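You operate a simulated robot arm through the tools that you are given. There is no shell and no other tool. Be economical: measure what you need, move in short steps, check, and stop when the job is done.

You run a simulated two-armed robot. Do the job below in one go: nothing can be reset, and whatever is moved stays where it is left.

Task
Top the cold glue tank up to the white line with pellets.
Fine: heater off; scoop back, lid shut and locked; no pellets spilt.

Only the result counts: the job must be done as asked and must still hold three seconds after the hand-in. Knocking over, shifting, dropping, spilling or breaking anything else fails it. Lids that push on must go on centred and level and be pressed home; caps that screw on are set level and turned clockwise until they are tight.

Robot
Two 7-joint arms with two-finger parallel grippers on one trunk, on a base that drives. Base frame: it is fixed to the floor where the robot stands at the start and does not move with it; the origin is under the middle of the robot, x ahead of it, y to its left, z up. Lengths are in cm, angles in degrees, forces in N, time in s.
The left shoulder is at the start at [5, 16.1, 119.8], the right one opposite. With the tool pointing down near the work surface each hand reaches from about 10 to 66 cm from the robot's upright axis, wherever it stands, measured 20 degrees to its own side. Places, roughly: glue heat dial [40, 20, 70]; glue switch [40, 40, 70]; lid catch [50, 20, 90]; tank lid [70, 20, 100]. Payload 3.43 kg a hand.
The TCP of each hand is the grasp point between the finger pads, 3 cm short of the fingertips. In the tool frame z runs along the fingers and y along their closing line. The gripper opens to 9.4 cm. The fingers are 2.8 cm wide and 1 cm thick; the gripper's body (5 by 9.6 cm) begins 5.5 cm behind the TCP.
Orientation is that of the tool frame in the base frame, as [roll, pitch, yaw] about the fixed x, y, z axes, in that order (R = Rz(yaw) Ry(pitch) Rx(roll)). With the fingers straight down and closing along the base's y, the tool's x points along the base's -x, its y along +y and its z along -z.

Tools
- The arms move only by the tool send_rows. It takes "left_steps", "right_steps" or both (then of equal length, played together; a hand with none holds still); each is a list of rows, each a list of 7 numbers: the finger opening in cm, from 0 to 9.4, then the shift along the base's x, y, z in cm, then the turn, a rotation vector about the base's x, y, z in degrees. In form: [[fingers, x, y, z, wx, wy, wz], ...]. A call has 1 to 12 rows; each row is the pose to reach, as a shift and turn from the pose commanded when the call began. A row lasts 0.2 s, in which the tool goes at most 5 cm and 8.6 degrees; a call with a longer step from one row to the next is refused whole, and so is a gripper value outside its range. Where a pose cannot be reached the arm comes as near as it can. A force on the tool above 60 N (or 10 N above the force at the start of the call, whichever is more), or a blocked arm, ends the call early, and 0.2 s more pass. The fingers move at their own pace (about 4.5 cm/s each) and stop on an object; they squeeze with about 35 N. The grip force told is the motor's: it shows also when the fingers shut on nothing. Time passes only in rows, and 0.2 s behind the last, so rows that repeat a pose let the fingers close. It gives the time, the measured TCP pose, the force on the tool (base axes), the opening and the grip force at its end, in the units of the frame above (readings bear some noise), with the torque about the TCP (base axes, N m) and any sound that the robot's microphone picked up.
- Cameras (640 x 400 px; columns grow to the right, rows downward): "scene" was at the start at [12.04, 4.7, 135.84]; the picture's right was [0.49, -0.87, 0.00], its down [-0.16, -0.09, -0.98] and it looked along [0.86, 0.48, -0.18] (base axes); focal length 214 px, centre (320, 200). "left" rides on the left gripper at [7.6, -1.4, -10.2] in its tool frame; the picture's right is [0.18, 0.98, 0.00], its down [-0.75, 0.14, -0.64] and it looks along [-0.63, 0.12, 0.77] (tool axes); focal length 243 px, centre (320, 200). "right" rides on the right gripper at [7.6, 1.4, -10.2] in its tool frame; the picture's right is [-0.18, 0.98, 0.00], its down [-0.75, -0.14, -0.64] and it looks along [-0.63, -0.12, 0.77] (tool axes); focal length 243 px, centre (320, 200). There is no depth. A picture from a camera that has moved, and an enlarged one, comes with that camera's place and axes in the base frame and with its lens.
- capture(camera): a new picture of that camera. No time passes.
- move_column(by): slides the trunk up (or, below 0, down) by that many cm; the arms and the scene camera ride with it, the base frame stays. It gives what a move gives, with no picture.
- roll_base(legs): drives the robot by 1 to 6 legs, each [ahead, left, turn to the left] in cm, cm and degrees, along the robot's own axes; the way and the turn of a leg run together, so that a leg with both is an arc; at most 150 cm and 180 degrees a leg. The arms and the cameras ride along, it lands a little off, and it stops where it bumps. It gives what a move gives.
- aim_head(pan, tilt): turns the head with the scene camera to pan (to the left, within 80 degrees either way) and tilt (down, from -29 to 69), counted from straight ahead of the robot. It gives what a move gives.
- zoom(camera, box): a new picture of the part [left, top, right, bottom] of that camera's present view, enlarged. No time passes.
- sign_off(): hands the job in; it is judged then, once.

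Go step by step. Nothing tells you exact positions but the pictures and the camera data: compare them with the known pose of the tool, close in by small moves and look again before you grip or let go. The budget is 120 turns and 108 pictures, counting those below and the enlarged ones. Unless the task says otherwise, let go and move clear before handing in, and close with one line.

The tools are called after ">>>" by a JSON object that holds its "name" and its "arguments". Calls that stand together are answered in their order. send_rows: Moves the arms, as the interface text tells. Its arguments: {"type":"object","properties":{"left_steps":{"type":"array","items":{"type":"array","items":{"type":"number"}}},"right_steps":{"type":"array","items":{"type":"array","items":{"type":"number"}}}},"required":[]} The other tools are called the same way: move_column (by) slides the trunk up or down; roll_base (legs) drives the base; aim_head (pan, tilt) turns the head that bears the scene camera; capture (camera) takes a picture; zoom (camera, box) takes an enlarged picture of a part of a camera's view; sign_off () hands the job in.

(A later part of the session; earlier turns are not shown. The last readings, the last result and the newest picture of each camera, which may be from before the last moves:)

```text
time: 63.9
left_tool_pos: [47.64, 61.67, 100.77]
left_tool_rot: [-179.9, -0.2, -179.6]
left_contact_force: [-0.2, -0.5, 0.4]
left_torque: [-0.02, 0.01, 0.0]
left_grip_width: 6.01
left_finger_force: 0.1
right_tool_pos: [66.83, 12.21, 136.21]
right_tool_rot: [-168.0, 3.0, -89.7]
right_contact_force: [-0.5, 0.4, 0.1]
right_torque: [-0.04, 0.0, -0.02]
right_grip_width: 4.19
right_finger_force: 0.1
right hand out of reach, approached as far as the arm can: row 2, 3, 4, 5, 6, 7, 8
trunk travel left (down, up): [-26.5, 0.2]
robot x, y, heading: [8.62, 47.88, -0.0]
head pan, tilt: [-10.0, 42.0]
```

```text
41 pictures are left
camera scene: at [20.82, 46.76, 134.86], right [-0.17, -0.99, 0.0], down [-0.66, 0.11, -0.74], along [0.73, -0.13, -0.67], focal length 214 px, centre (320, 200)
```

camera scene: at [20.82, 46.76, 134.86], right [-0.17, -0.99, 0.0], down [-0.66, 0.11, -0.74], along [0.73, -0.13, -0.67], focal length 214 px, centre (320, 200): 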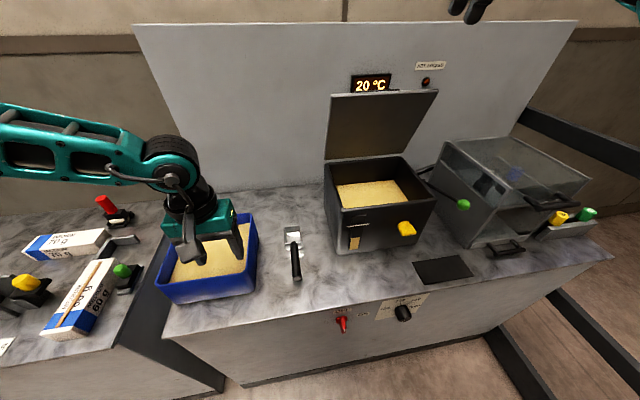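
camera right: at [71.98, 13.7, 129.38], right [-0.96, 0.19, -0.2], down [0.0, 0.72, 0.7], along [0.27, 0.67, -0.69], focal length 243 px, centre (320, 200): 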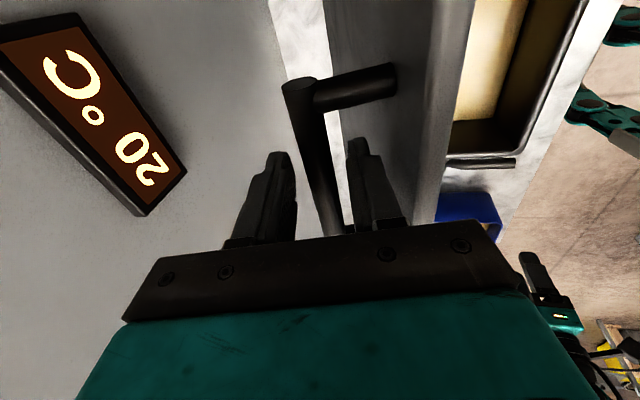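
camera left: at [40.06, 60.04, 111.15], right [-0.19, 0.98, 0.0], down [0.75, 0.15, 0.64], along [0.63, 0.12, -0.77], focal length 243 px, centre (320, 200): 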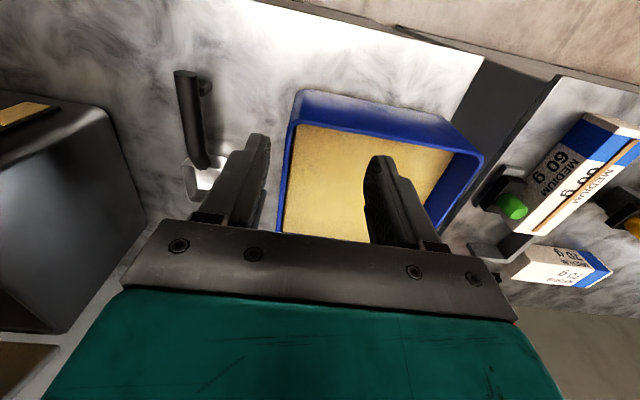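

>>> {"name": "roll_base", "arguments": {"legs": [[0, -14, 0]]}}

>>> {"name": "capture", "arguments": {"camera": "left"}}

```text
time: 65.8
left_tool_pos: [47.76, 47.71, 100.84]
left_tool_rot: [-179.9, -0.1, -179.7]
left_contact_force: [0.6, -1.0, 0.5]
left_torque: [0.04, 0.02, 0.01]
left_grip_width: 6.0
left_finger_force: 0.1
right_tool_pos: [66.95, -1.68, 136.25]
right_tool_rot: [-167.9, 3.0, -89.8]
right_contact_force: [-0.4, -0.3, 0.1]
right_torque: [-0.01, -0.01, -0.03]
right_grip_width: 4.22
right_finger_force: 0.0
trunk travel left (down, up): [-26.5, 0.2]
robot x, y, heading: [8.49, 33.93, 0.4]
head pan, tilt: [-10.0, 42.0]
```

```text
40 pictures are left
camera left: at [40.17, 46.28, 111.13], right [-0.19, 0.98, 0.0], down [0.75, 0.15, 0.64], along [0.63, 0.12, -0.77], focal length 243 px, centre (320, 200)
```

left: 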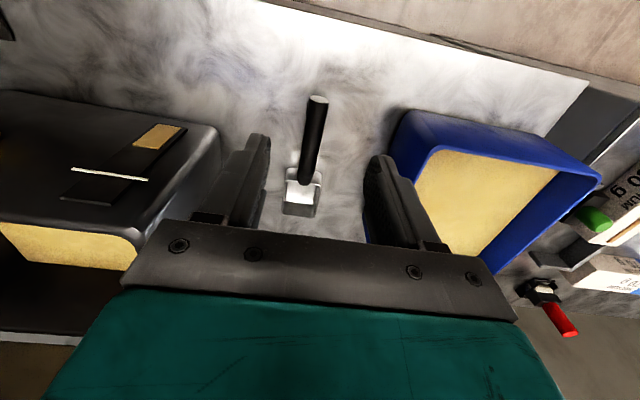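

The handle runs x≈48.5–58 at y≈47.6, z≈84. I'll lower the left hand over it.

>>> {"name": "send_rows", "arguments": {"left_steps": [[6, 2, 0, -3, 0, 0, 0], [5, 4, 0, -6, 0, 0, 0], [5, 5.5, 0, -10, 0, 0, 0], [5, 5.5, 0, -13, 0, 0, 0], [5, 5.5, 0, -13, 0, 0, 0]]}}

>>> {"name": "capture", "arguments": {"camera": "left"}}

>>> {"name": "zoom", "arguments": {"camera": "scene", "box": [120, 180, 280, 280]}}

```text
time: 67.0
left_tool_pos: [49.76, 53.7, 94.3]
left_tool_rot: [-179.8, -0.1, -179.7]
left_contact_force: [-0.6, -0.1, -0.6]
left_torque: [0.03, 0.02, 0.0]
left_grip_width: 5.0
left_finger_force: 0.0
left hand out of reach, approached as far as the arm can: row 1, 2, 3, 4, 5
right_tool_pos: [67.04, -1.72, 136.17]
right_tool_rot: [-168.0, 3.1, -89.8]
right_contact_force: [-0.8, 0.1, -0.7]
right_torque: [-0.03, -0.01, 0.01]
right_grip_width: 4.22
right_finger_force: 0.1
trunk travel left (down, up): [-26.5, 0.2]
robot x, y, heading: [8.94, 34.26, 0.4]
head pan, tilt: [-10.0, 42.0]
```

```text
39 pictures are left
camera left: at [42.21, 52.25, 104.63], right [-0.19, 0.98, 0.0], down [0.75, 0.15, 0.64], along [0.63, 0.12, -0.77], focal length 243 px, centre (320, 200)
```

left: 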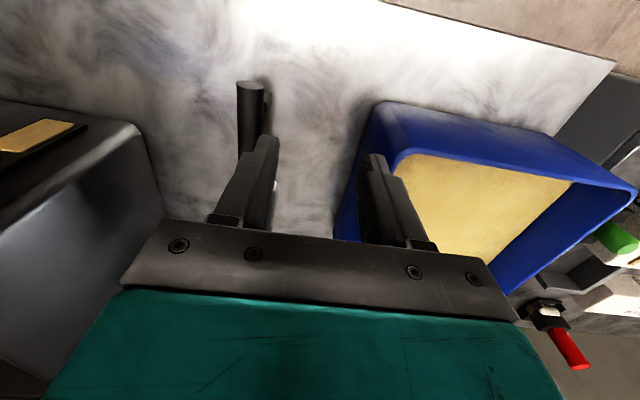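

```text
4.00 times, centred on (200, 230) of scene
camera zoom: at [20.86, 32.83, 134.87], right [-0.17, -0.99, 0.0], down [-0.66, 0.11, -0.74], along [0.73, -0.13, -0.67], focal length 858 px, centre (800, 80)
```

zoom: 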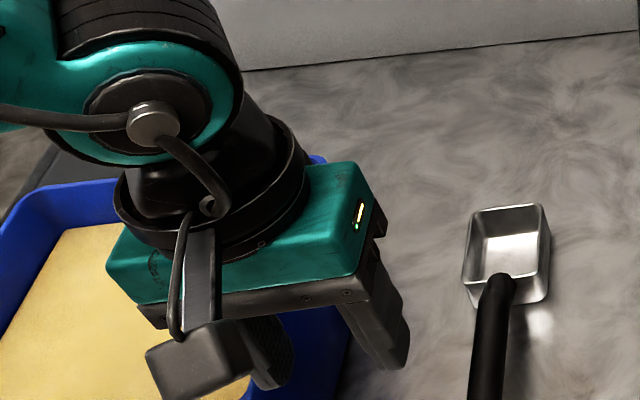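

>>> {"name": "roll_base", "arguments": {"legs": [[0, -9, 0]]}}

>>> {"name": "send_rows", "arguments": {"left_steps": [[5, 1, 1, 0, 0, 0, 0], [5, 2.5, 2.4, 0, 0, 0, 0], [5, 2.5, 2.8, -2, 0, 0, 0], [5, 2.5, 2.8, -4, 0, 0, 0], [5, 2.5, 2.8, -4, 0, 0, 0]]}}

>>> {"name": "capture", "arguments": {"camera": "left"}}

```text
time: 68.4
left_tool_pos: [49.84, 44.75, 94.33]
left_tool_rot: [-180.0, -0.1, -179.6]
left_contact_force: [-0.5, -0.5, -0.7]
left_torque: [0.01, -0.01, 0.01]
left_grip_width: 5.01
left_finger_force: 0.0
right_tool_pos: [66.9, -10.63, 136.18]
right_tool_rot: [-167.9, 3.1, -89.7]
right_contact_force: [0.4, -0.6, 0.0]
right_torque: [0.0, 0.0, -0.01]
right_grip_width: 4.2
right_finger_force: 0.1
trunk travel left (down, up): [-26.5, 0.2]
robot x, y, heading: [8.73, 25.53, 0.3]
head pan, tilt: [-10.0, 42.0]
```

```text
time: 69.6
left_tool_pos: [51.29, 48.73, 92.01]
left_tool_rot: [-179.9, -0.1, -179.6]
left_contact_force: [0.5, 0.2, 0.4]
left_torque: [-0.03, 0.03, 0.0]
left_grip_width: 4.98
left_finger_force: 0.0
left hand out of reach, approached as far as the arm can: row 3, 4, 5
right_tool_pos: [66.99, -10.53, 136.29]
right_tool_rot: [-167.9, 3.0, -89.8]
right_contact_force: [-0.5, 0.3, -0.3]
right_torque: [-0.02, 0.01, 0.0]
right_grip_width: 4.2
right_finger_force: 0.1
trunk travel left (down, up): [-26.5, 0.2]
robot x, y, heading: [8.33, 24.95, 0.3]
head pan, tilt: [-10.0, 42.0]
```

```text
37 pictures are left
camera left: at [43.71, 47.29, 102.31], right [-0.19, 0.98, 0.0], down [0.75, 0.15, 0.64], along [0.63, 0.12, -0.77], focal length 243 px, centre (320, 200)
```

left: 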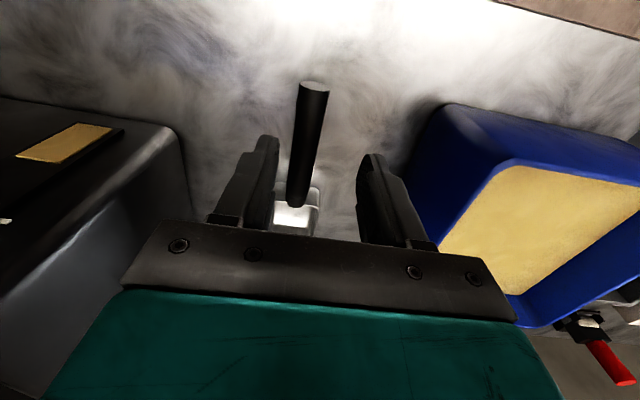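

The left arm's limit gets worse low down with the trunk high, so I'll raise the hand and then lower the trunk.

>>> {"name": "send_rows", "arguments": {"left_steps": [[5, 0, 0, 4, 0, 0, 0], [5, 0, -0.5, 8, 0, 0, 0], [5, 0, -1, 12, 0, 0, 0], [5, 0, -1, 12, 0, 0, 0]]}}

>>> {"name": "move_column", "arguments": {"by": -14}}

>>> {"name": "capture", "arguments": {"camera": "left"}}

>>> {"name": "capture", "arguments": {"camera": "scene"}}

```text
time: 70.6
left_tool_pos: [51.36, 47.91, 103.8]
left_tool_rot: [-179.9, -0.2, -179.6]
left_contact_force: [-0.4, 0.4, -0.3]
left_torque: [0.0, -0.01, 0.02]
left_grip_width: 4.99
left_finger_force: 0.0
right_tool_pos: [66.97, -10.47, 136.19]
right_tool_rot: [-167.9, 3.1, -89.7]
right_contact_force: [-0.3, 0.1, -0.8]
right_torque: [0.02, 0.05, 0.01]
right_grip_width: 4.2
right_finger_force: 0.1
trunk travel left (down, up): [-26.5, 0.2]
robot x, y, heading: [8.49, 25.36, 0.5]
head pan, tilt: [-10.0, 42.0]
```

```text
time: 72.3
left_tool_pos: [51.31, 47.93, 89.9]
left_tool_rot: [-179.9, -0.1, -179.7]
left_contact_force: [0.1, -0.3, -0.2]
left_torque: [-0.04, 0.03, 0.0]
left_grip_width: 5.0
left_finger_force: 0.0
right_tool_pos: [66.87, -10.61, 122.23]
right_tool_rot: [-167.8, 3.1, -89.7]
right_contact_force: [0.5, -0.2, 0.0]
right_torque: [0.03, 0.0, -0.02]
right_grip_width: 4.17
right_finger_force: 0.1
trunk travel left (down, up): [-12.5, 14.2]
robot x, y, heading: [8.93, 25.18, 0.3]
head pan, tilt: [-10.0, 42.0]
```

```text
36 pictures are left
camera left: at [43.71, 46.49, 100.15], right [-0.19, 0.98, 0.0], down [0.75, 0.15, 0.64], along [0.63, 0.12, -0.77], focal length 243 px, centre (320, 200)
```

left: 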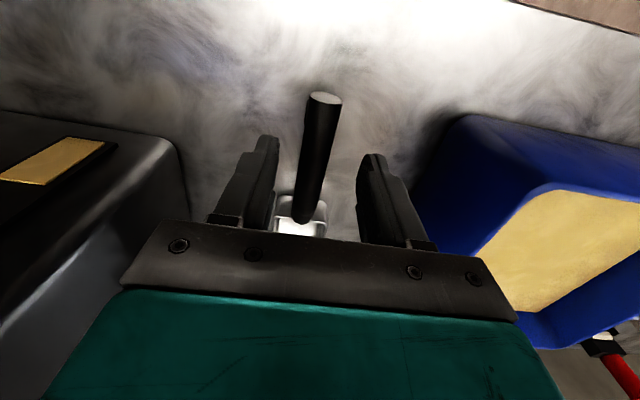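

```text
35 pictures are left
camera scene: at [20.88, 23.96, 120.87], right [-0.17, -0.99, 0.0], down [-0.66, 0.11, -0.74], along [0.73, -0.13, -0.67], focal length 214 px, centre (320, 200)
```

scene: 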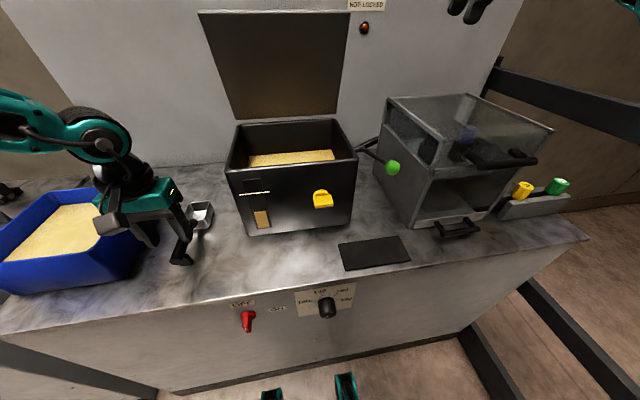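

>>> {"name": "send_rows", "arguments": {"left_steps": [[4.5, 1, -0.1, -2, 0, 0, 0], [4.5, 2, -0.2, -4, 0, 0, 0], [4.5, 2.2, -0.2, -5.5, 0, 0, 0], [4.5, 2.2, -0.2, -5.5, 0, 0, 0]]}}

>>> {"name": "zoom", "arguments": {"camera": "scene", "box": [80, 150, 240, 290]}}

>>> {"name": "capture", "arguments": {"camera": "left"}}

```text
time: 73.3
left_tool_pos: [53.48, 47.63, 84.39]
left_tool_rot: [-179.9, -0.1, -179.7]
left_contact_force: [-0.1, 0.6, -1.0]
left_torque: [0.03, 0.04, -0.03]
left_grip_width: 4.51
left_finger_force: 0.1
right_tool_pos: [66.94, -10.55, 122.3]
right_tool_rot: [-167.9, 3.1, -89.7]
right_contact_force: [0.2, 0.3, 0.8]
right_torque: [0.02, -0.02, 0.02]
right_grip_width: 4.2
right_finger_force: 0.1
trunk travel left (down, up): [-12.5, 14.2]
robot x, y, heading: [8.65, 25.43, 0.1]
head pan, tilt: [-10.0, 42.0]
```

```text
2.86 times, centred on (160, 220) of scene
camera zoom: at [20.9, 23.96, 120.87], right [-0.17, -0.99, 0.0], down [-0.66, 0.11, -0.74], along [0.73, -0.13, -0.67], focal length 613 px, centre (777, 143)
```

zoom: 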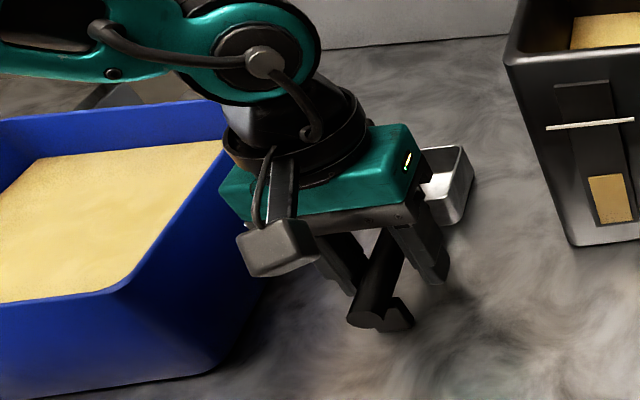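

```text
33 pictures are left
camera left: at [45.96, 46.21, 94.72], right [-0.19, 0.98, 0.0], down [0.75, 0.15, 0.64], along [0.63, 0.12, -0.77], focal length 243 px, centre (320, 200)
```

left: 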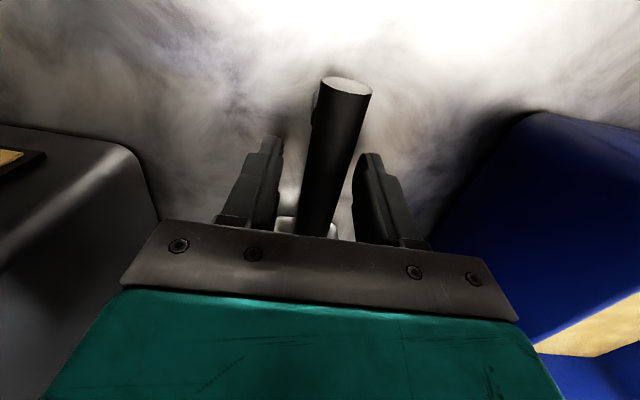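

The handle sits between the fingers. I'll grip it, noting the pose [53.5, 47.6, 84.4] for putting the scoop back, then lift.

>>> {"name": "send_rows", "arguments": {"left_steps": [[2, 0, 0, 0, 0, 0, 0], [0.5, 0, 0, 0, 0, 0, 0], [0.5, 0, 0, 0, 0, 0, 0], [0.5, 0, 0, 0, 0, 0, 0], [0.5, 0, 0, 2, 0, 0, 0], [0.5, 0, 0, 5, 0, 0, 0], [0.5, 0, 0.5, 9, 0, 0, 0], [0.5, 0, 1, 13, 0, 0, 0], [0.5, 0, 2, 16, 0, 0, 0], [0.5, 0, 2, 16, 0, 0, 0]]}}

>>> {"name": "capture", "arguments": {"camera": "scene"}}

```text
time: 75.5
left_tool_pos: [53.51, 49.55, 100.31]
left_tool_rot: [-179.8, -0.1, -179.7]
left_contact_force: [0.3, -1.6, 0.1]
left_torque: [0.01, 0.01, 0.01]
left_grip_width: 0.49
left_finger_force: 0.1
right_tool_pos: [66.86, -10.55, 122.14]
right_tool_rot: [-168.0, 3.1, -89.7]
right_contact_force: [-0.7, -0.1, -0.1]
right_torque: [0.0, 0.01, 0.04]
right_grip_width: 4.22
right_finger_force: 0.1
trunk travel left (down, up): [-12.5, 14.2]
robot x, y, heading: [8.99, 25.07, 0.2]
head pan, tilt: [-10.0, 42.0]
```

```text
32 pictures are left
camera scene: at [20.91, 23.96, 120.87], right [-0.17, -0.99, 0.0], down [-0.66, 0.11, -0.74], along [0.73, -0.13, -0.67], focal length 214 px, centre (320, 200)
```

scene: 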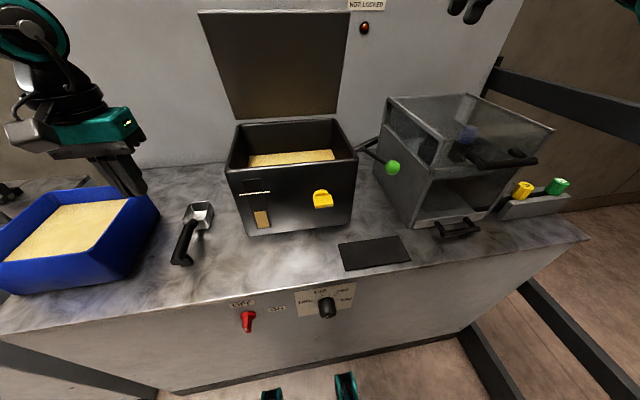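

The grip missed; the handle slipped out. Let me look closely at the scoop.

>>> {"name": "zoom", "arguments": {"camera": "scene", "box": [150, 190, 246, 270]}}

>>> {"name": "capture", "arguments": {"camera": "left"}}

```text
5.00 times, centred on (198, 230) of scene
camera zoom: at [20.91, 23.96, 120.87], right [-0.17, -0.99, 0.0], down [-0.66, 0.11, -0.74], along [0.73, -0.13, -0.67], focal length 1072 px, centre (930, 50)
```

zoom: 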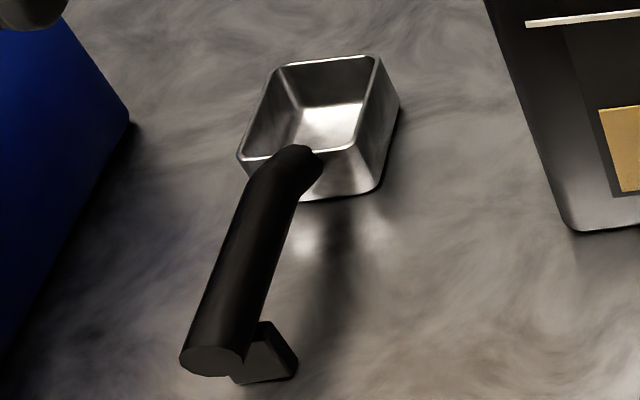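

```text
30 pictures are left
camera left: at [45.94, 48.19, 110.75], right [-0.19, 0.98, 0.0], down [0.75, 0.15, 0.64], along [0.63, 0.12, -0.77], focal length 243 px, centre (320, 200)
```

left: 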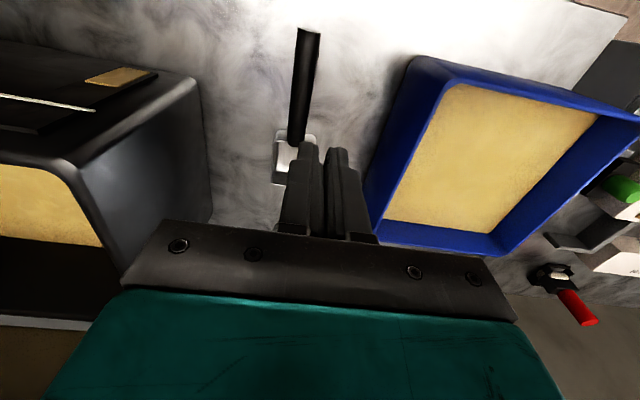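

>>> {"name": "send_rows", "arguments": {"left_steps": [[3, 0, -1, -3, 0, 0, 0], [4.5, 0.3, -1.7, -7, 0, 0, 0], [4.5, 0.3, -1.7, -11, 0, 0, 0], [4.5, 0.3, -1.7, -14, 0, 0, 0], [4.5, 0.3, -1.7, -16, 0, 0, 0], [4.5, 0.3, -1.7, -17.2, 0, 0, 0], [3, 0.3, -1.7, -17.2, 0, 0, 0], [1.5, 0.3, -1.7, -17.2, 0, 0, 0], [0.5, 0.3, -1.7, -17.2, 0, 0, 0], [0.5, 0.3, -1.7, -17.2, 0, 0, 0]]}}

>>> {"name": "zoom", "arguments": {"camera": "scene", "box": [80, 150, 240, 290]}}

```text
time: 77.7
left_tool_pos: [53.9, 47.9, 83.08]
left_tool_rot: [-179.9, -0.2, -179.6]
left_contact_force: [0.2, -0.6, -0.2]
left_torque: [-0.01, -0.09, -0.05]
left_grip_width: 2.54
left_finger_force: 35.7
right_tool_pos: [67.01, -10.56, 122.23]
right_tool_rot: [-167.9, 3.2, -89.8]
right_contact_force: [0.0, -0.9, 0.2]
right_torque: [-0.01, -0.01, -0.03]
right_grip_width: 4.2
right_finger_force: 0.0
trunk travel left (down, up): [-12.5, 14.2]
robot x, y, heading: [8.64, 25.16, 0.3]
head pan, tilt: [-10.0, 42.0]
```

```text
2.86 times, centred on (160, 220) of scene
camera zoom: at [20.9, 23.96, 120.87], right [-0.17, -0.99, 0.0], down [-0.66, 0.11, -0.74], along [0.73, -0.13, -0.67], focal length 613 px, centre (777, 143)
```

zoom: 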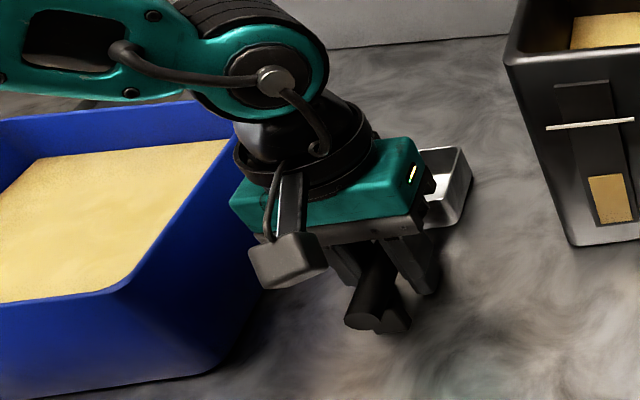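

>>> {"name": "send_rows", "arguments": {"left_steps": [[0.5, 0, 0, 1, 0, 0, 0], [0.5, 0, 0, 3, 0, 0, 0], [0.5, 0, 1, 7, 0, 0, 0], [0.5, 0, 3, 11, 0, 0, 0], [0.5, 0, 4, 15, 0, 0, 0], [0.5, 0, 5, 19, 0, 0, 0], [0.5, 0, 5, 19, 0, 0, 0]]}}

>>> {"name": "capture", "arguments": {"camera": "scene"}}

```text
time: 79.3
left_tool_pos: [53.73, 52.88, 102.16]
left_tool_rot: [-179.9, -0.2, -179.7]
left_contact_force: [0.0, 0.3, -0.4]
left_torque: [0.0, 0.04, -0.01]
left_grip_width: 2.55
left_finger_force: 35.0
right_tool_pos: [66.97, -10.59, 122.11]
right_tool_rot: [-167.9, 3.1, -89.8]
right_contact_force: [-0.1, -0.1, 0.2]
right_torque: [-0.01, 0.02, 0.01]
right_grip_width: 4.16
right_finger_force: 0.0
trunk travel left (down, up): [-12.5, 14.2]
robot x, y, heading: [8.78, 25.4, 0.0]
head pan, tilt: [-10.0, 42.0]
```

```text
28 pictures are left
camera scene: at [20.92, 23.97, 120.86], right [-0.17, -0.99, 0.0], down [-0.66, 0.11, -0.74], along [0.73, -0.13, -0.67], focal length 214 px, centre (320, 200)
```

scene: 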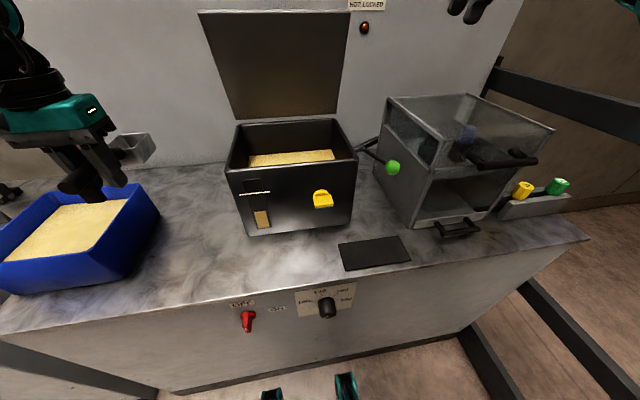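

The scoop is held. I'll drive left so that it's over the bin, whose rim I put at x 48–66, y 58–77, z≈91, with the pellets at about 87.5.

>>> {"name": "roll_base", "arguments": {"legs": [[0, 15.5, 0]]}}

>>> {"name": "send_rows", "arguments": {"left_steps": [[0.5, 0, 0, 0, 0, 6, 0], [0.5, 0, 0, 0, 0, 12, 0], [0.5, 0, 0, 0, 0, 18, 0], [0.5, 0, 0, 0, 0, 24, 0], [0.5, 0, 0, 0, 0, 30, 0], [0.5, 0, 0, 0, 0, 36, 0], [0.5, 0, 0, 0, 0, 36, 0]]}}

>>> {"name": "aim_head", "arguments": {"pan": 25, "tilt": 35}}

>>> {"name": "capture", "arguments": {"camera": "scene"}}

```text
time: 81.3
left_tool_pos: [53.73, 68.28, 102.09]
left_tool_rot: [-179.9, -0.1, -179.7]
left_contact_force: [-0.2, -0.4, -1.2]
left_torque: [-0.04, 0.05, 0.01]
left_grip_width: 2.57
left_finger_force: 35.4
right_tool_pos: [66.82, 4.82, 122.31]
right_tool_rot: [-167.9, 3.0, -89.8]
right_contact_force: [0.1, 0.7, 0.1]
right_torque: [0.0, 0.0, 0.0]
right_grip_width: 4.22
right_finger_force: 0.1
trunk travel left (down, up): [-12.5, 14.2]
robot x, y, heading: [8.78, 40.63, 0.3]
head pan, tilt: [-10.0, 42.0]
```

```text
time: 82.9
left_tool_pos: [53.74, 68.27, 102.21]
left_tool_rot: [179.8, -36.2, -179.6]
left_contact_force: [-0.2, -0.5, -1.8]
left_torque: [-0.02, 0.08, -0.01]
left_grip_width: 2.55
left_finger_force: 35.4
right_tool_pos: [66.81, 4.78, 122.11]
right_tool_rot: [-168.0, 3.1, -89.8]
right_contact_force: [0.3, -0.8, -0.8]
right_torque: [0.02, 0.01, 0.01]
right_grip_width: 4.2
right_finger_force: 0.0
trunk travel left (down, up): [-12.5, 14.2]
robot x, y, heading: [8.61, 40.41, 0.4]
head pan, tilt: [-10.0, 42.0]
```

```text
time: 83.9
left_tool_pos: [53.77, 68.27, 102.18]
left_tool_rot: [179.9, -36.1, -179.5]
left_contact_force: [0.2, 0.9, -2.2]
left_torque: [0.0, 0.05, -0.01]
left_grip_width: 2.55
left_finger_force: 34.8
right_tool_pos: [66.75, 4.84, 122.21]
right_tool_rot: [-167.9, 3.1, -89.8]
right_contact_force: [-0.4, 1.3, -0.5]
right_torque: [0.02, -0.02, 0.02]
right_grip_width: 4.21
right_finger_force: 0.1
trunk travel left (down, up): [-12.5, 14.2]
robot x, y, heading: [8.59, 40.64, 0.3]
head pan, tilt: [25.0, 35.0]
```

```text
27 pictures are left
camera scene: at [20.56, 44.53, 121.91], right [0.43, -0.9, 0.0], down [-0.52, -0.24, -0.82], along [0.74, 0.35, -0.57], focal length 214 px, centre (320, 200)
```

scene: 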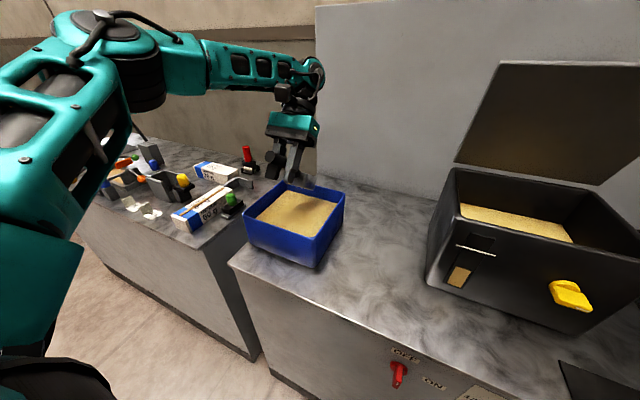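

>>> {"name": "send_rows", "arguments": {"left_steps": [[0.5, -0.2, -0.5, -4, 0, 0, 0], [0.5, -0.4, -0.5, -7.5, 0, 0, 0], [0.5, -0.5, -0.5, -10.5, 0, 0, 0], [0.5, 0.3, -0.5, -10.5, 0, 0, 0], [0.5, 0, -0.5, -10.3, 0, -7, 0], [0.5, -0.6, -0.5, -10, 0, -14, 0], [0.5, -1.3, -0.5, -9.5, 0, -21, 0], [0.5, -2, -0.5, -9, 0, -28, 0], [0.5, -2.6, -0.5, -8.5, 0, -36, 0], [0.5, -2.6, -0.5, -5, 0, -36, 0], [0.5, -2.6, -0.5, -2, 0, -36, 0], [0.5, -2.6, -0.5, -2, 0, -36, 0]]}}

>>> {"name": "zoom", "arguments": {"camera": "scene", "box": [210, 80, 370, 280]}}

```text
time: 86.5
left_tool_pos: [51.05, 67.66, 100.16]
left_tool_rot: [-179.9, -0.1, -179.7]
left_contact_force: [-0.4, -0.5, -1.1]
left_torque: [0.03, 0.06, 0.0]
left_grip_width: 2.56
left_finger_force: 34.7
left hand out of reach, approached as far as the arm can: row 2, 3, 4
right_tool_pos: [66.83, 4.81, 122.23]
right_tool_rot: [-167.9, 3.1, -89.7]
right_contact_force: [-0.6, 0.7, -0.1]
right_torque: [0.0, -0.02, 0.02]
right_grip_width: 4.2
right_finger_force: 0.0
trunk travel left (down, up): [-12.5, 14.2]
robot x, y, heading: [8.94, 40.69, 0.2]
head pan, tilt: [25.0, 35.0]
```

```text
2.00 times, centred on (290, 180) of scene
camera zoom: at [20.57, 44.55, 121.91], right [0.43, -0.9, 0.0], down [-0.52, -0.24, -0.82], along [0.74, 0.35, -0.57], focal length 429 px, centre (380, 240)
```

zoom: 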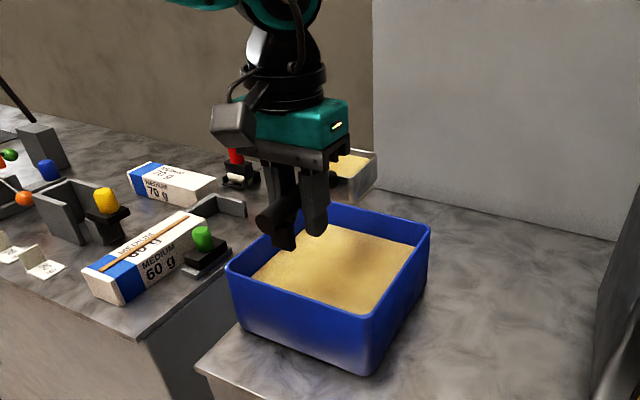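

The scoop came up well filled and level. Before driving to the tank I'll tuck the right arm in and raise the scoop a little.

>>> {"name": "send_rows", "arguments": {"right_steps": [[4.2, -3, -1, 1, 0, 0, 0], [4.2, -6, -1, 2, 0, 0, -8], [4.2, -9, 0, 3, 0, 0, -16], [4.2, -12, 1, 3, 0, 0, -24], [4.2, -14, 3, 3, 0, 0, -32], [4.2, -16, 5, 3, 0, 0, -40], [4.2, -18, 7, 3, 0, 0, -48], [4.2, -20, 9, 3, 0, 0, -56], [4.2, -22, 11, 3, 0, 0, -64], [4.2, -23, 13, 3, 0, 0, -72], [4.2, -24, 15, 3, 0, 0, -80], [4.2, -24, 16, 3, 0, 0, -88]], "left_steps": [[0.5, 0, 0, 0.5, 0, 0, 0], [0.5, 0, 0, 1, 0, 0, 0], [0.5, 0, 0, 1.5, 0, 0, 0], [0.5, 0, 0, 2, 0, 0, 0], [0.5, 0, 0, 3, 0, 0, 0], [0.5, 0, 0, 4, 0, 0, 0], [0.5, 0, 0, 5, 0, 0, 0], [0.5, 0, 0, 6, 0, 0, 0], [0.5, 0, 0, 7, 0, 0, 0], [0.5, 0, 0, 8, 0, 0, 0], [0.5, 0, 0, 8.5, 0, 0, 0], [0.5, 0, 0, 8.5, 0, 0, 0]]}}

>>> {"name": "capture", "arguments": {"camera": "scene"}}

```text
time: 89.1
left_tool_pos: [51.12, 67.84, 108.6]
left_tool_rot: [-179.9, -0.2, -179.7]
left_contact_force: [0.1, 0.2, -0.9]
left_torque: [0.0, 0.1, -0.01]
left_grip_width: 2.54
left_finger_force: 35.1
right_tool_pos: [41.88, 2.58, 126.24]
right_tool_rot: [-171.6, 2.9, -171.8]
right_contact_force: [-0.1, -0.2, 0.4]
right_torque: [-0.03, 0.01, -0.01]
right_grip_width: 4.2
right_finger_force: 0.1
right hand out of reach, approached as far as the arm can: row 1, 2, 3, 5, 6, 7, 8, 9, 10, 11, 12
trunk travel left (down, up): [-12.5, 14.2]
robot x, y, heading: [8.62, 40.72, 0.2]
head pan, tilt: [25.0, 35.0]
```

```text
25 pictures are left
camera scene: at [20.6, 44.6, 121.91], right [0.43, -0.9, 0.0], down [-0.52, -0.25, -0.82], along [0.74, 0.35, -0.57], focal length 214 px, centre (320, 200)
```

scene: 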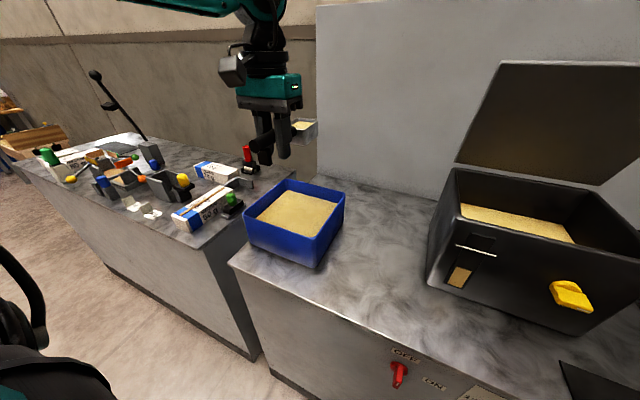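

>>> {"name": "roll_base", "arguments": {"legs": [[0, -36.5, 0]]}}

>>> {"name": "aim_head", "arguments": {"pan": 20, "tilt": 35}}

>>> {"name": "send_rows", "arguments": {"left_steps": [[0.5, 1, 0, 0.5, 0, 0, 0], [0.5, 2.5, 0, 1, 0, 0, 0], [0.5, 4, 0, 1.5, 0, 0, 0], [0.5, 5, -0.5, 1.5, 0, 0, 0], [0.5, 5, -0.5, 1.5, 0, 0, 0]]}}

>>> {"name": "capture", "arguments": {"camera": "scene"}}

```text
time: 92.8
left_tool_pos: [51.44, 31.62, 108.59]
left_tool_rot: [-179.9, -0.1, -179.7]
left_contact_force: [-0.6, -0.1, -1.0]
left_torque: [-0.01, 0.07, 0.05]
left_grip_width: 2.55
left_finger_force: 35.1
right_tool_pos: [42.11, -33.58, 126.18]
right_tool_rot: [-171.5, 2.8, -171.6]
right_contact_force: [1.2, 1.0, -0.4]
right_torque: [-0.01, 0.01, -0.01]
right_grip_width: 4.22
right_finger_force: 0.1
trunk travel left (down, up): [-12.5, 14.2]
robot x, y, heading: [8.63, 4.17, 0.3]
head pan, tilt: [25.0, 35.0]
```

```text
time: 93.5
left_tool_pos: [51.32, 31.62, 108.68]
left_tool_rot: [-179.8, -0.1, -179.6]
left_contact_force: [-0.3, 0.9, -1.6]
left_torque: [0.0, 0.09, 0.01]
left_grip_width: 2.58
left_finger_force: 34.9
right_tool_pos: [42.05, -33.71, 126.18]
right_tool_rot: [-171.6, 2.8, -171.7]
right_contact_force: [0.2, 0.1, 0.0]
right_torque: [0.04, 0.0, 0.02]
right_grip_width: 4.21
right_finger_force: 0.0
trunk travel left (down, up): [-12.5, 14.2]
robot x, y, heading: [8.7, 4.23, 0.4]
head pan, tilt: [20.0, 35.0]
```

```text
time: 94.7
left_tool_pos: [56.48, 31.14, 110.2]
left_tool_rot: [-179.9, 0.0, -179.6]
left_contact_force: [-0.1, 0.4, -1.1]
left_torque: [0.04, 0.09, -0.01]
left_grip_width: 2.58
left_finger_force: 34.5
right_tool_pos: [41.95, -33.53, 126.2]
right_tool_rot: [-171.5, 2.8, -171.7]
right_contact_force: [0.6, 0.0, 0.1]
right_torque: [-0.01, -0.02, 0.02]
right_grip_width: 4.22
right_finger_force: 0.2
trunk travel left (down, up): [-12.5, 14.2]
robot x, y, heading: [8.37, 4.42, 0.4]
head pan, tilt: [20.0, 35.0]
```

```text
24 pictures are left
camera scene: at [21.02, 7.73, 121.92], right [0.35, -0.94, 0.0], down [-0.54, -0.2, -0.82], along [0.77, 0.28, -0.57], focal length 214 px, centre (320, 200)
```

scene: 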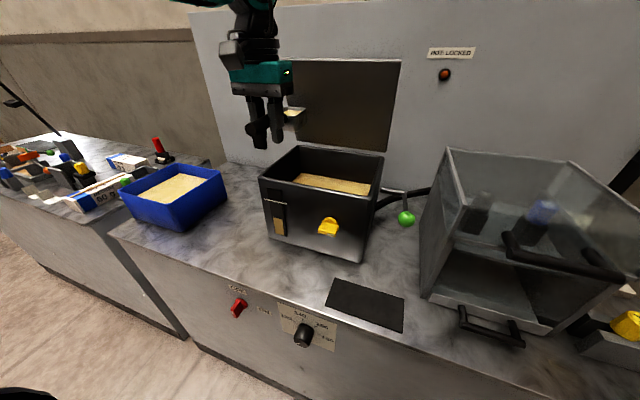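

The scoop is over the tank's left part. I'll move it over the middle while starting the roll, then tip it out.

>>> {"name": "send_rows", "arguments": {"left_steps": [[0.5, 0, -2, 0.3, -5, 0, 0], [0.5, 0.5, -4.5, 0.6, -12, 0, 0], [0.5, 1, -7, 1, -20, 0, 0], [0.5, 1, -8.5, 1, -28, 0, 0], [0.5, 1, -9, 1, -36, 0, 0], [0.5, 1, -9, 1, -44, 0, 0], [0.5, 1, -9, 1, -52, 0, 0], [0.5, 1, -9, 1, -60, 0, 0], [0.5, 1, -9, 1, -68, 0, 0], [0.5, 1, -9, 1, -76, 0, 0], [0.5, 1, -9, 1, -84, 0, 0], [0.5, 1, -9, 1, -92, 0, 0]]}}

>>> {"name": "capture", "arguments": {"camera": "scene"}}

```text
time: 97.3
left_tool_pos: [54.31, 23.1, 118.81]
left_tool_rot: [-89.0, -1.5, -179.8]
left_contact_force: [-0.4, -0.4, -2.1]
left_torque: [0.01, 0.09, 0.0]
left_grip_width: 2.53
left_finger_force: 34.8
left hand out of reach, approached as far as the arm can: row 10, 11, 12
right_tool_pos: [42.04, -33.61, 126.15]
right_tool_rot: [-171.5, 2.8, -171.7]
right_contact_force: [0.6, 0.0, 0.3]
right_torque: [-0.02, 0.0, 0.0]
right_grip_width: 4.2
right_finger_force: 0.0
trunk travel left (down, up): [-12.5, 14.2]
robot x, y, heading: [8.99, 4.11, 0.6]
head pan, tilt: [20.0, 35.0]
```

```text
23 pictures are left
camera scene: at [21.02, 7.74, 121.92], right [0.35, -0.94, 0.0], down [-0.54, -0.2, -0.82], along [0.77, 0.28, -0.57], focal length 214 px, centre (320, 200)
```

scene: 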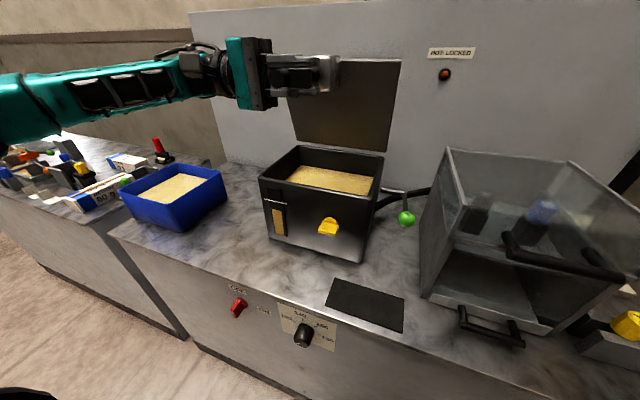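

>>> {"name": "zoom", "arguments": {"camera": "scene", "box": [250, 40, 400, 260]}}

>>> {"name": "zoom", "arguments": {"camera": "scene", "box": [255, 185, 303, 245]}}

```text
1.82 times, centred on (325, 150) of scene
camera zoom: at [21.02, 7.74, 121.92], right [0.35, -0.94, 0.0], down [-0.54, -0.2, -0.82], along [0.77, 0.28, -0.57], focal length 390 px, centre (311, 291)
```

zoom: 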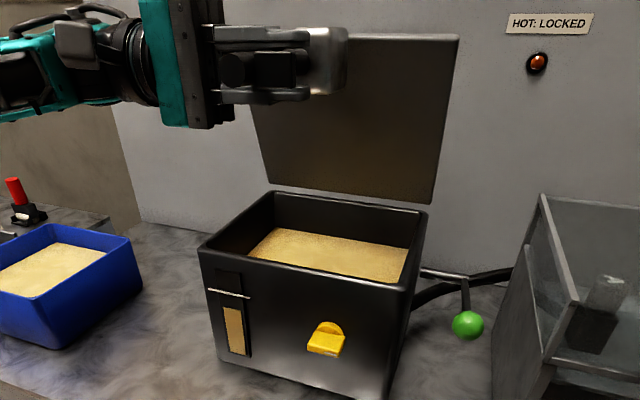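

```text
6.67 times, centred on (279, 215) of scene
camera zoom: at [21.02, 7.74, 121.92], right [0.35, -0.94, 0.0], down [-0.54, -0.2, -0.82], along [0.77, 0.28, -0.57], focal length 1430 px, centre (593, 100)
```

zoom: 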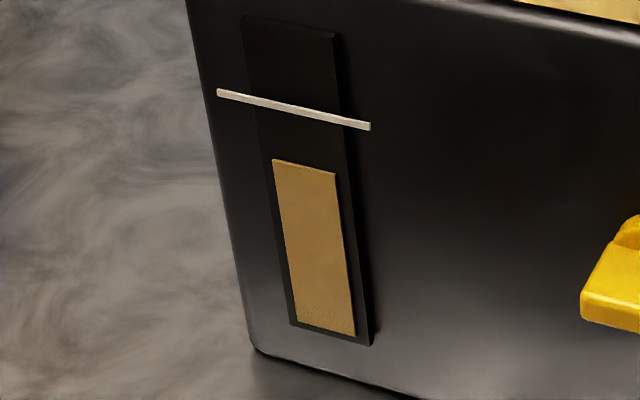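

The gauge rose from about half to about three quarters of the way to the line, with no spill visible. One more scoop should do it. First I'll tip a bit further to empty the bowl, then turn it back.

>>> {"name": "send_rows", "arguments": {"left_steps": [[0.5, 0, 0, 0, -8, 0, 0], [0.5, 0, 0, 0, -16, 0, 0], [0.5, 0, 0, 0, -24, 0, 0], [0.5, 0, 0, 0, -24, 0, 0]]}}

>>> {"name": "zoom", "arguments": {"camera": "scene", "box": [220, 40, 400, 200]}}

```text
time: 98.3
left_tool_pos: [51.58, 29.42, 131.45]
left_tool_rot: [-64.2, -0.6, 179.6]
left_contact_force: [-0.7, -0.8, 0.0]
left_torque: [0.0, 0.09, 0.01]
left_grip_width: 2.54
left_finger_force: 34.6
left hand out of reach, approached as far as the arm can: row 1, 2, 3, 4
right_tool_pos: [42.05, -33.73, 126.16]
right_tool_rot: [-171.6, 2.8, -171.7]
right_contact_force: [-0.7, -0.4, 0.5]
right_torque: [0.02, 0.0, 0.0]
right_grip_width: 4.21
right_finger_force: 0.0
trunk travel left (down, up): [-12.5, 14.2]
robot x, y, heading: [8.61, 4.54, 0.5]
head pan, tilt: [20.0, 35.0]
```

```text
2.50 times, centred on (310, 120) of scene
camera zoom: at [21.04, 7.71, 121.91], right [0.35, -0.94, 0.0], down [-0.54, -0.2, -0.82], along [0.77, 0.28, -0.57], focal length 536 px, centre (345, 400)
```

zoom: 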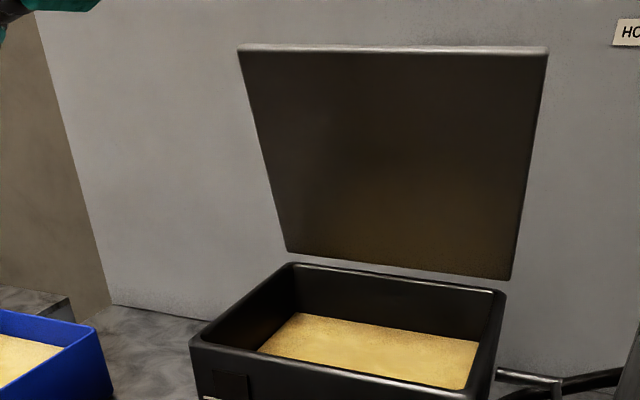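

>>> {"name": "send_rows", "arguments": {"left_steps": [[0.5, 0, 0, -1, 8, 0, 0], [0.5, 0, 0, -2, 16, 0, 0], [0.5, 0, 0.5, -3, 24, 0, 0], [0.5, 0, 1, -4, 32, 0, 0], [0.5, 0, 1.5, -5, 40, 0, 0], [0.5, 0, 2, -6, 48, 0, 0], [0.5, 0, 2, -7, 56, 0, 0], [0.5, 0, 2, -8, 64, 0, 0], [0.5, 0, 2, -9, 72, 0, 0], [0.5, 0, 2, -11, 80, 0, 0], [0.5, 0, 2, -13, 88, 0, 0], [0.5, 0, 2, -15, 96, 0, 0]]}}

>>> {"name": "send_rows", "arguments": {"left_steps": [[0.5, 0, 0, 0, 7, 0, 0], [0.5, 0, 0, 0, 14, 0, 0], [0.5, 0, 0, 0, 20, 0, 0], [0.5, 0, 0, 0, 20, 0, 0]]}}

>>> {"name": "capture", "arguments": {"camera": "scene"}}

```text
time: 100.9
left_tool_pos: [51.93, 31.03, 116.27]
left_tool_rot: [-160.0, -0.2, -179.7]
left_contact_force: [0.4, -0.4, -0.9]
left_torque: [0.0, 0.09, -0.01]
left_grip_width: 2.53
left_finger_force: 34.9
right_tool_pos: [42.2, -33.69, 126.16]
right_tool_rot: [-171.6, 2.8, -171.7]
right_contact_force: [-0.8, -0.5, -0.1]
right_torque: [0.0, -0.04, 0.0]
right_grip_width: 4.18
right_finger_force: 0.0
trunk travel left (down, up): [-12.5, 14.2]
robot x, y, heading: [8.65, 4.85, 0.3]
head pan, tilt: [20.0, 35.0]
```

```text
time: 101.9
left_tool_pos: [51.9, 31.14, 116.31]
left_tool_rot: [-180.0, -0.1, -179.6]
left_contact_force: [-0.2, 0.3, -1.4]
left_torque: [-0.03, 0.08, 0.02]
left_grip_width: 2.54
left_finger_force: 34.8
right_tool_pos: [42.04, -33.6, 126.16]
right_tool_rot: [-171.6, 2.8, -171.8]
right_contact_force: [-0.5, -0.4, 0.0]
right_torque: [-0.04, 0.03, 0.0]
right_grip_width: 4.19
right_finger_force: 0.0
trunk travel left (down, up): [-12.5, 14.2]
robot x, y, heading: [9.0, 4.6, 0.1]
head pan, tilt: [20.0, 35.0]
```

```text
19 pictures are left
camera scene: at [21.03, 7.74, 121.92], right [0.35, -0.94, 0.0], down [-0.54, -0.2, -0.82], along [0.77, 0.28, -0.57], focal length 214 px, centre (320, 200)
```

scene: 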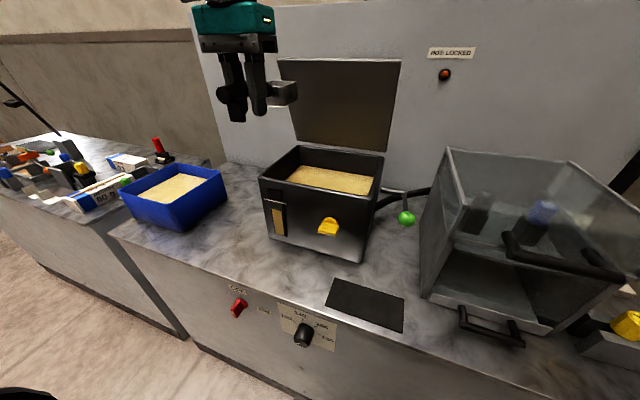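

The scoop is level again and nothing has been spilt. Back to the bin for a second scoop, with the same moves.

>>> {"name": "roll_base", "arguments": {"legs": [[0, 36.2, 0]]}}

>>> {"name": "send_rows", "arguments": {"left_steps": [[0.5, 0.5, 0, -2, 0, 6, 0], [0.5, 1, 0, -5, 0, 12, 0], [0.5, 1.5, 0, -8, 0, 18, 0], [0.5, 1.8, 0, -11, 0, 24, 0], [0.5, 1.8, 0, -13, 0, 30, 0], [0.5, 1.8, 0, -14, 0, 36, 0], [0.5, 1.8, 0, -14, 0, 36, 0]]}}

```text
time: 105.6
left_tool_pos: [51.94, 67.01, 116.23]
left_tool_rot: [-179.8, -0.1, -179.7]
left_contact_force: [0.0, 0.4, -0.8]
left_torque: [0.0, 0.06, -0.01]
left_grip_width: 2.57
left_finger_force: 35.0
right_tool_pos: [42.04, 2.36, 126.25]
right_tool_rot: [-171.5, 2.8, -171.8]
right_contact_force: [0.2, 0.2, 0.1]
right_torque: [0.03, 0.0, -0.02]
right_grip_width: 4.19
right_finger_force: 0.0
trunk travel left (down, up): [-12.5, 14.2]
robot x, y, heading: [8.3, 40.45, 0.2]
head pan, tilt: [20.0, 35.0]
```

```text
time: 107.2
left_tool_pos: [53.6, 66.98, 102.26]
left_tool_rot: [179.9, -36.2, -179.6]
left_contact_force: [0.2, -0.5, -0.8]
left_torque: [-0.02, 0.07, -0.01]
left_grip_width: 2.56
left_finger_force: 35.2
right_tool_pos: [41.79, 2.2, 126.22]
right_tool_rot: [-171.6, 2.8, -171.9]
right_contact_force: [0.0, -0.7, -0.6]
right_torque: [-0.03, 0.02, 0.01]
right_grip_width: 4.19
right_finger_force: 0.0
trunk travel left (down, up): [-12.5, 14.2]
robot x, y, heading: [8.3, 40.3, 0.1]
head pan, tilt: [20.0, 35.0]
```

>>> {"name": "send_rows", "arguments": {"left_steps": [[0.5, -0.1, 0.7, -4, 0, 0, 0], [0.5, -0.3, 0.7, -7.5, 0, 0, 0], [0.5, -0.4, 0.7, -10.5, 0, 0, 0], [0.5, 0.4, 0.7, -10.5, 0, 0, 0], [0.5, 0.1, 0.7, -10.3, 0, -7, 0], [0.5, -0.5, 0.7, -10, 0, -14, 0], [0.5, -1.2, 0.7, -9.5, 0, -21, 0], [0.5, -1.9, 0.7, -9, 0, -28, 0], [0.5, -2.5, 0.7, -8.5, 0, -36, 0], [0.5, -2.5, 0.7, -5, 0, -36, 0], [0.5, -2.5, 0.7, -2, 0, -36, 0], [0.5, -2.5, 0.7, -2, 0, -36, 0]]}}

>>> {"name": "capture", "arguments": {"camera": "scene"}}

```text
time: 109.8
left_tool_pos: [51.19, 67.59, 100.21]
left_tool_rot: [-179.9, -0.1, -179.7]
left_contact_force: [0.0, -0.1, -1.3]
left_torque: [0.01, 0.1, -0.03]
left_grip_width: 2.6
left_finger_force: 35.2
left hand out of reach, approached as far as the arm can: row 2, 3, 4
right_tool_pos: [41.85, 2.24, 126.15]
right_tool_rot: [-171.5, 2.8, -172.0]
right_contact_force: [-0.5, -0.1, -1.2]
right_torque: [0.0, -0.01, -0.02]
right_grip_width: 4.2
right_finger_force: 0.0
trunk travel left (down, up): [-12.5, 14.2]
robot x, y, heading: [8.45, 40.54, 0.4]
head pan, tilt: [20.0, 35.0]
```

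```text
18 pictures are left
camera scene: at [20.89, 43.7, 121.91], right [0.34, -0.94, 0.0], down [-0.54, -0.2, -0.82], along [0.77, 0.28, -0.57], focal length 214 px, centre (320, 200)
```

scene: 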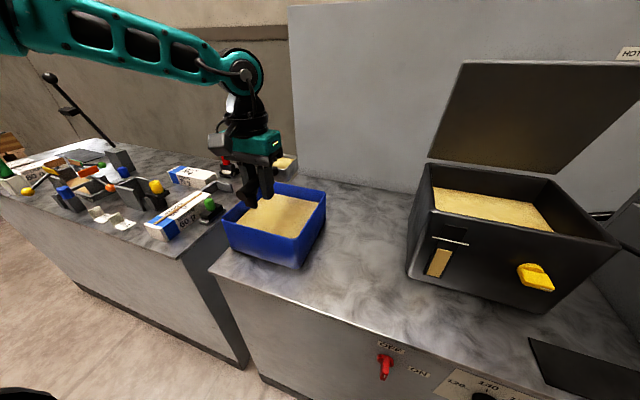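

The scoop is filled again. Raise it and carry it to the tank.

>>> {"name": "send_rows", "arguments": {"left_steps": [[0.5, 0, 0, 1, 0, 0, 0], [0.5, 0, 0, 3, 0, 0, 0], [0.5, 0, 0, 5, 0, 0, 0], [0.5, 0, 0, 7, 0, 0, 0], [0.5, 0, 0, 8.5, 0, 0, 0], [0.5, 0, 0, 8.5, 0, 0, 0]]}}

>>> {"name": "roll_base", "arguments": {"legs": [[0, -36.3, 0]]}}

>>> {"name": "send_rows", "arguments": {"left_steps": [[0.5, 1, 0, 0.5, 0, 0, 0], [0.5, 2.5, 0, 1, 0, 0, 0], [0.5, 4, 0, 1.5, 0, 0, 0], [0.5, 5.2, -0.5, 1.5, 0, 0, 0], [0.5, 5.2, -2, 1.8, -5, 0, 0], [0.5, 5.7, -4.5, 2.1, -12, 0, 0], [0.5, 6.2, -7, 2.5, -20, 0, 0], [0.5, 6.2, -8.5, 2.5, -28, 0, 0], [0.5, 6.2, -9, 2.5, -36, 0, 0], [0.5, 6.2, -9, 2.5, -44, 0, 0], [0.5, 6.2, -9, 2.5, -52, 0, 0], [0.5, 6.2, -9, 2.5, -60, 0, 0]]}}

>>> {"name": "zoom", "arguments": {"camera": "scene", "box": [240, 80, 400, 260]}}

```text
time: 111.2
left_tool_pos: [51.02, 67.58, 108.73]
left_tool_rot: [-179.9, -0.1, -179.9]
left_contact_force: [-0.2, -0.1, -1.8]
left_torque: [-0.05, 0.05, 0.01]
left_grip_width: 2.56
left_finger_force: 35.5
right_tool_pos: [41.83, 2.21, 126.19]
right_tool_rot: [-171.5, 2.8, -171.9]
right_contact_force: [1.0, 0.3, 0.7]
right_torque: [0.02, 0.0, -0.02]
right_grip_width: 4.2
right_finger_force: 0.1
trunk travel left (down, up): [-12.5, 14.2]
robot x, y, heading: [8.67, 40.88, 0.1]
head pan, tilt: [20.0, 35.0]
```

```text
time: 115.0
left_tool_pos: [51.33, 30.7, 108.77]
left_tool_rot: [-179.9, -0.2, 179.9]
left_contact_force: [0.1, -0.5, -0.7]
left_torque: [0.0, 0.08, -0.03]
left_grip_width: 2.57
left_finger_force: 35.1
right_tool_pos: [41.71, -34.47, 126.17]
right_tool_rot: [-171.6, 2.8, -172.2]
right_contact_force: [0.2, 0.2, -0.1]
right_torque: [-0.03, -0.02, 0.0]
right_grip_width: 4.21
right_finger_force: 0.1
trunk travel left (down, up): [-12.5, 14.2]
robot x, y, heading: [8.7, 3.93, -0.2]
head pan, tilt: [20.0, 35.0]
```

```text
time: 117.6
left_tool_pos: [57.47, 21.83, 111.34]
left_tool_rot: [-119.7, 0.0, 179.9]
left_contact_force: [-0.2, -0.2, -1.6]
left_torque: [-0.01, 0.14, 0.01]
left_grip_width: 2.53
left_finger_force: 34.7
right_tool_pos: [41.72, -34.48, 126.17]
right_tool_rot: [-171.4, 2.8, -172.2]
right_contact_force: [-0.2, -1.0, -0.7]
right_torque: [0.01, -0.01, -0.03]
right_grip_width: 4.17
right_finger_force: 0.1
trunk travel left (down, up): [-12.5, 14.2]
robot x, y, heading: [8.37, 4.13, 0.2]
head pan, tilt: [20.0, 35.0]
```

```text
2.22 times, centred on (320, 170) of scene
camera zoom: at [20.93, 7.09, 121.92], right [0.34, -0.94, 0.0], down [-0.54, -0.2, -0.82], along [0.77, 0.28, -0.57], focal length 477 px, centre (320, 267)
```

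zoom: 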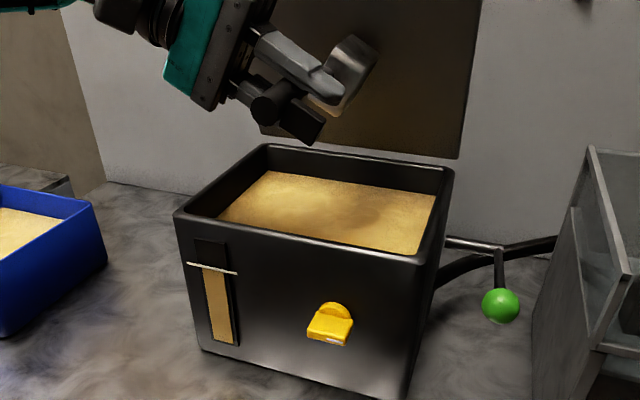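

>>> {"name": "zoom", "arguments": {"camera": "scene", "box": [255, 185, 303, 245]}}

>>> {"name": "zoom", "arguments": {"camera": "scene", "box": [300, 80, 360, 140]}}

```text
6.67 times, centred on (279, 215) of scene
camera zoom: at [20.93, 7.09, 121.92], right [0.34, -0.94, 0.0], down [-0.54, -0.2, -0.82], along [0.77, 0.28, -0.57], focal length 1430 px, centre (593, 100)
```

zoom: 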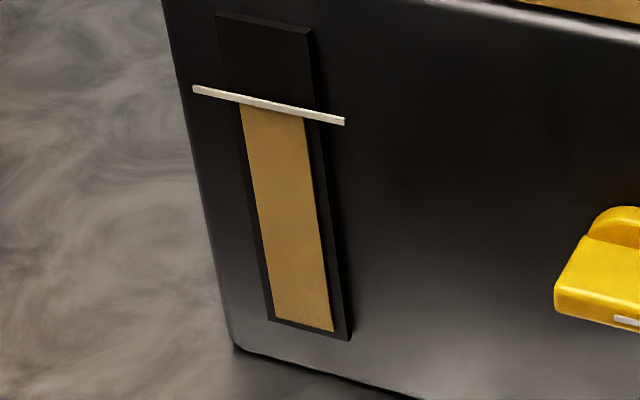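

```text
6.67 times, centred on (330, 110) of scene
camera zoom: at [20.93, 7.09, 121.92], right [0.34, -0.94, 0.0], down [-0.54, -0.2, -0.82], along [0.77, 0.28, -0.57], focal length 1430 px, centre (253, 800)
```

zoom: 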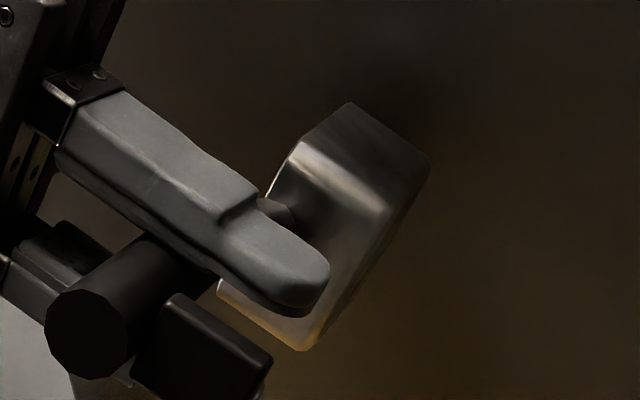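

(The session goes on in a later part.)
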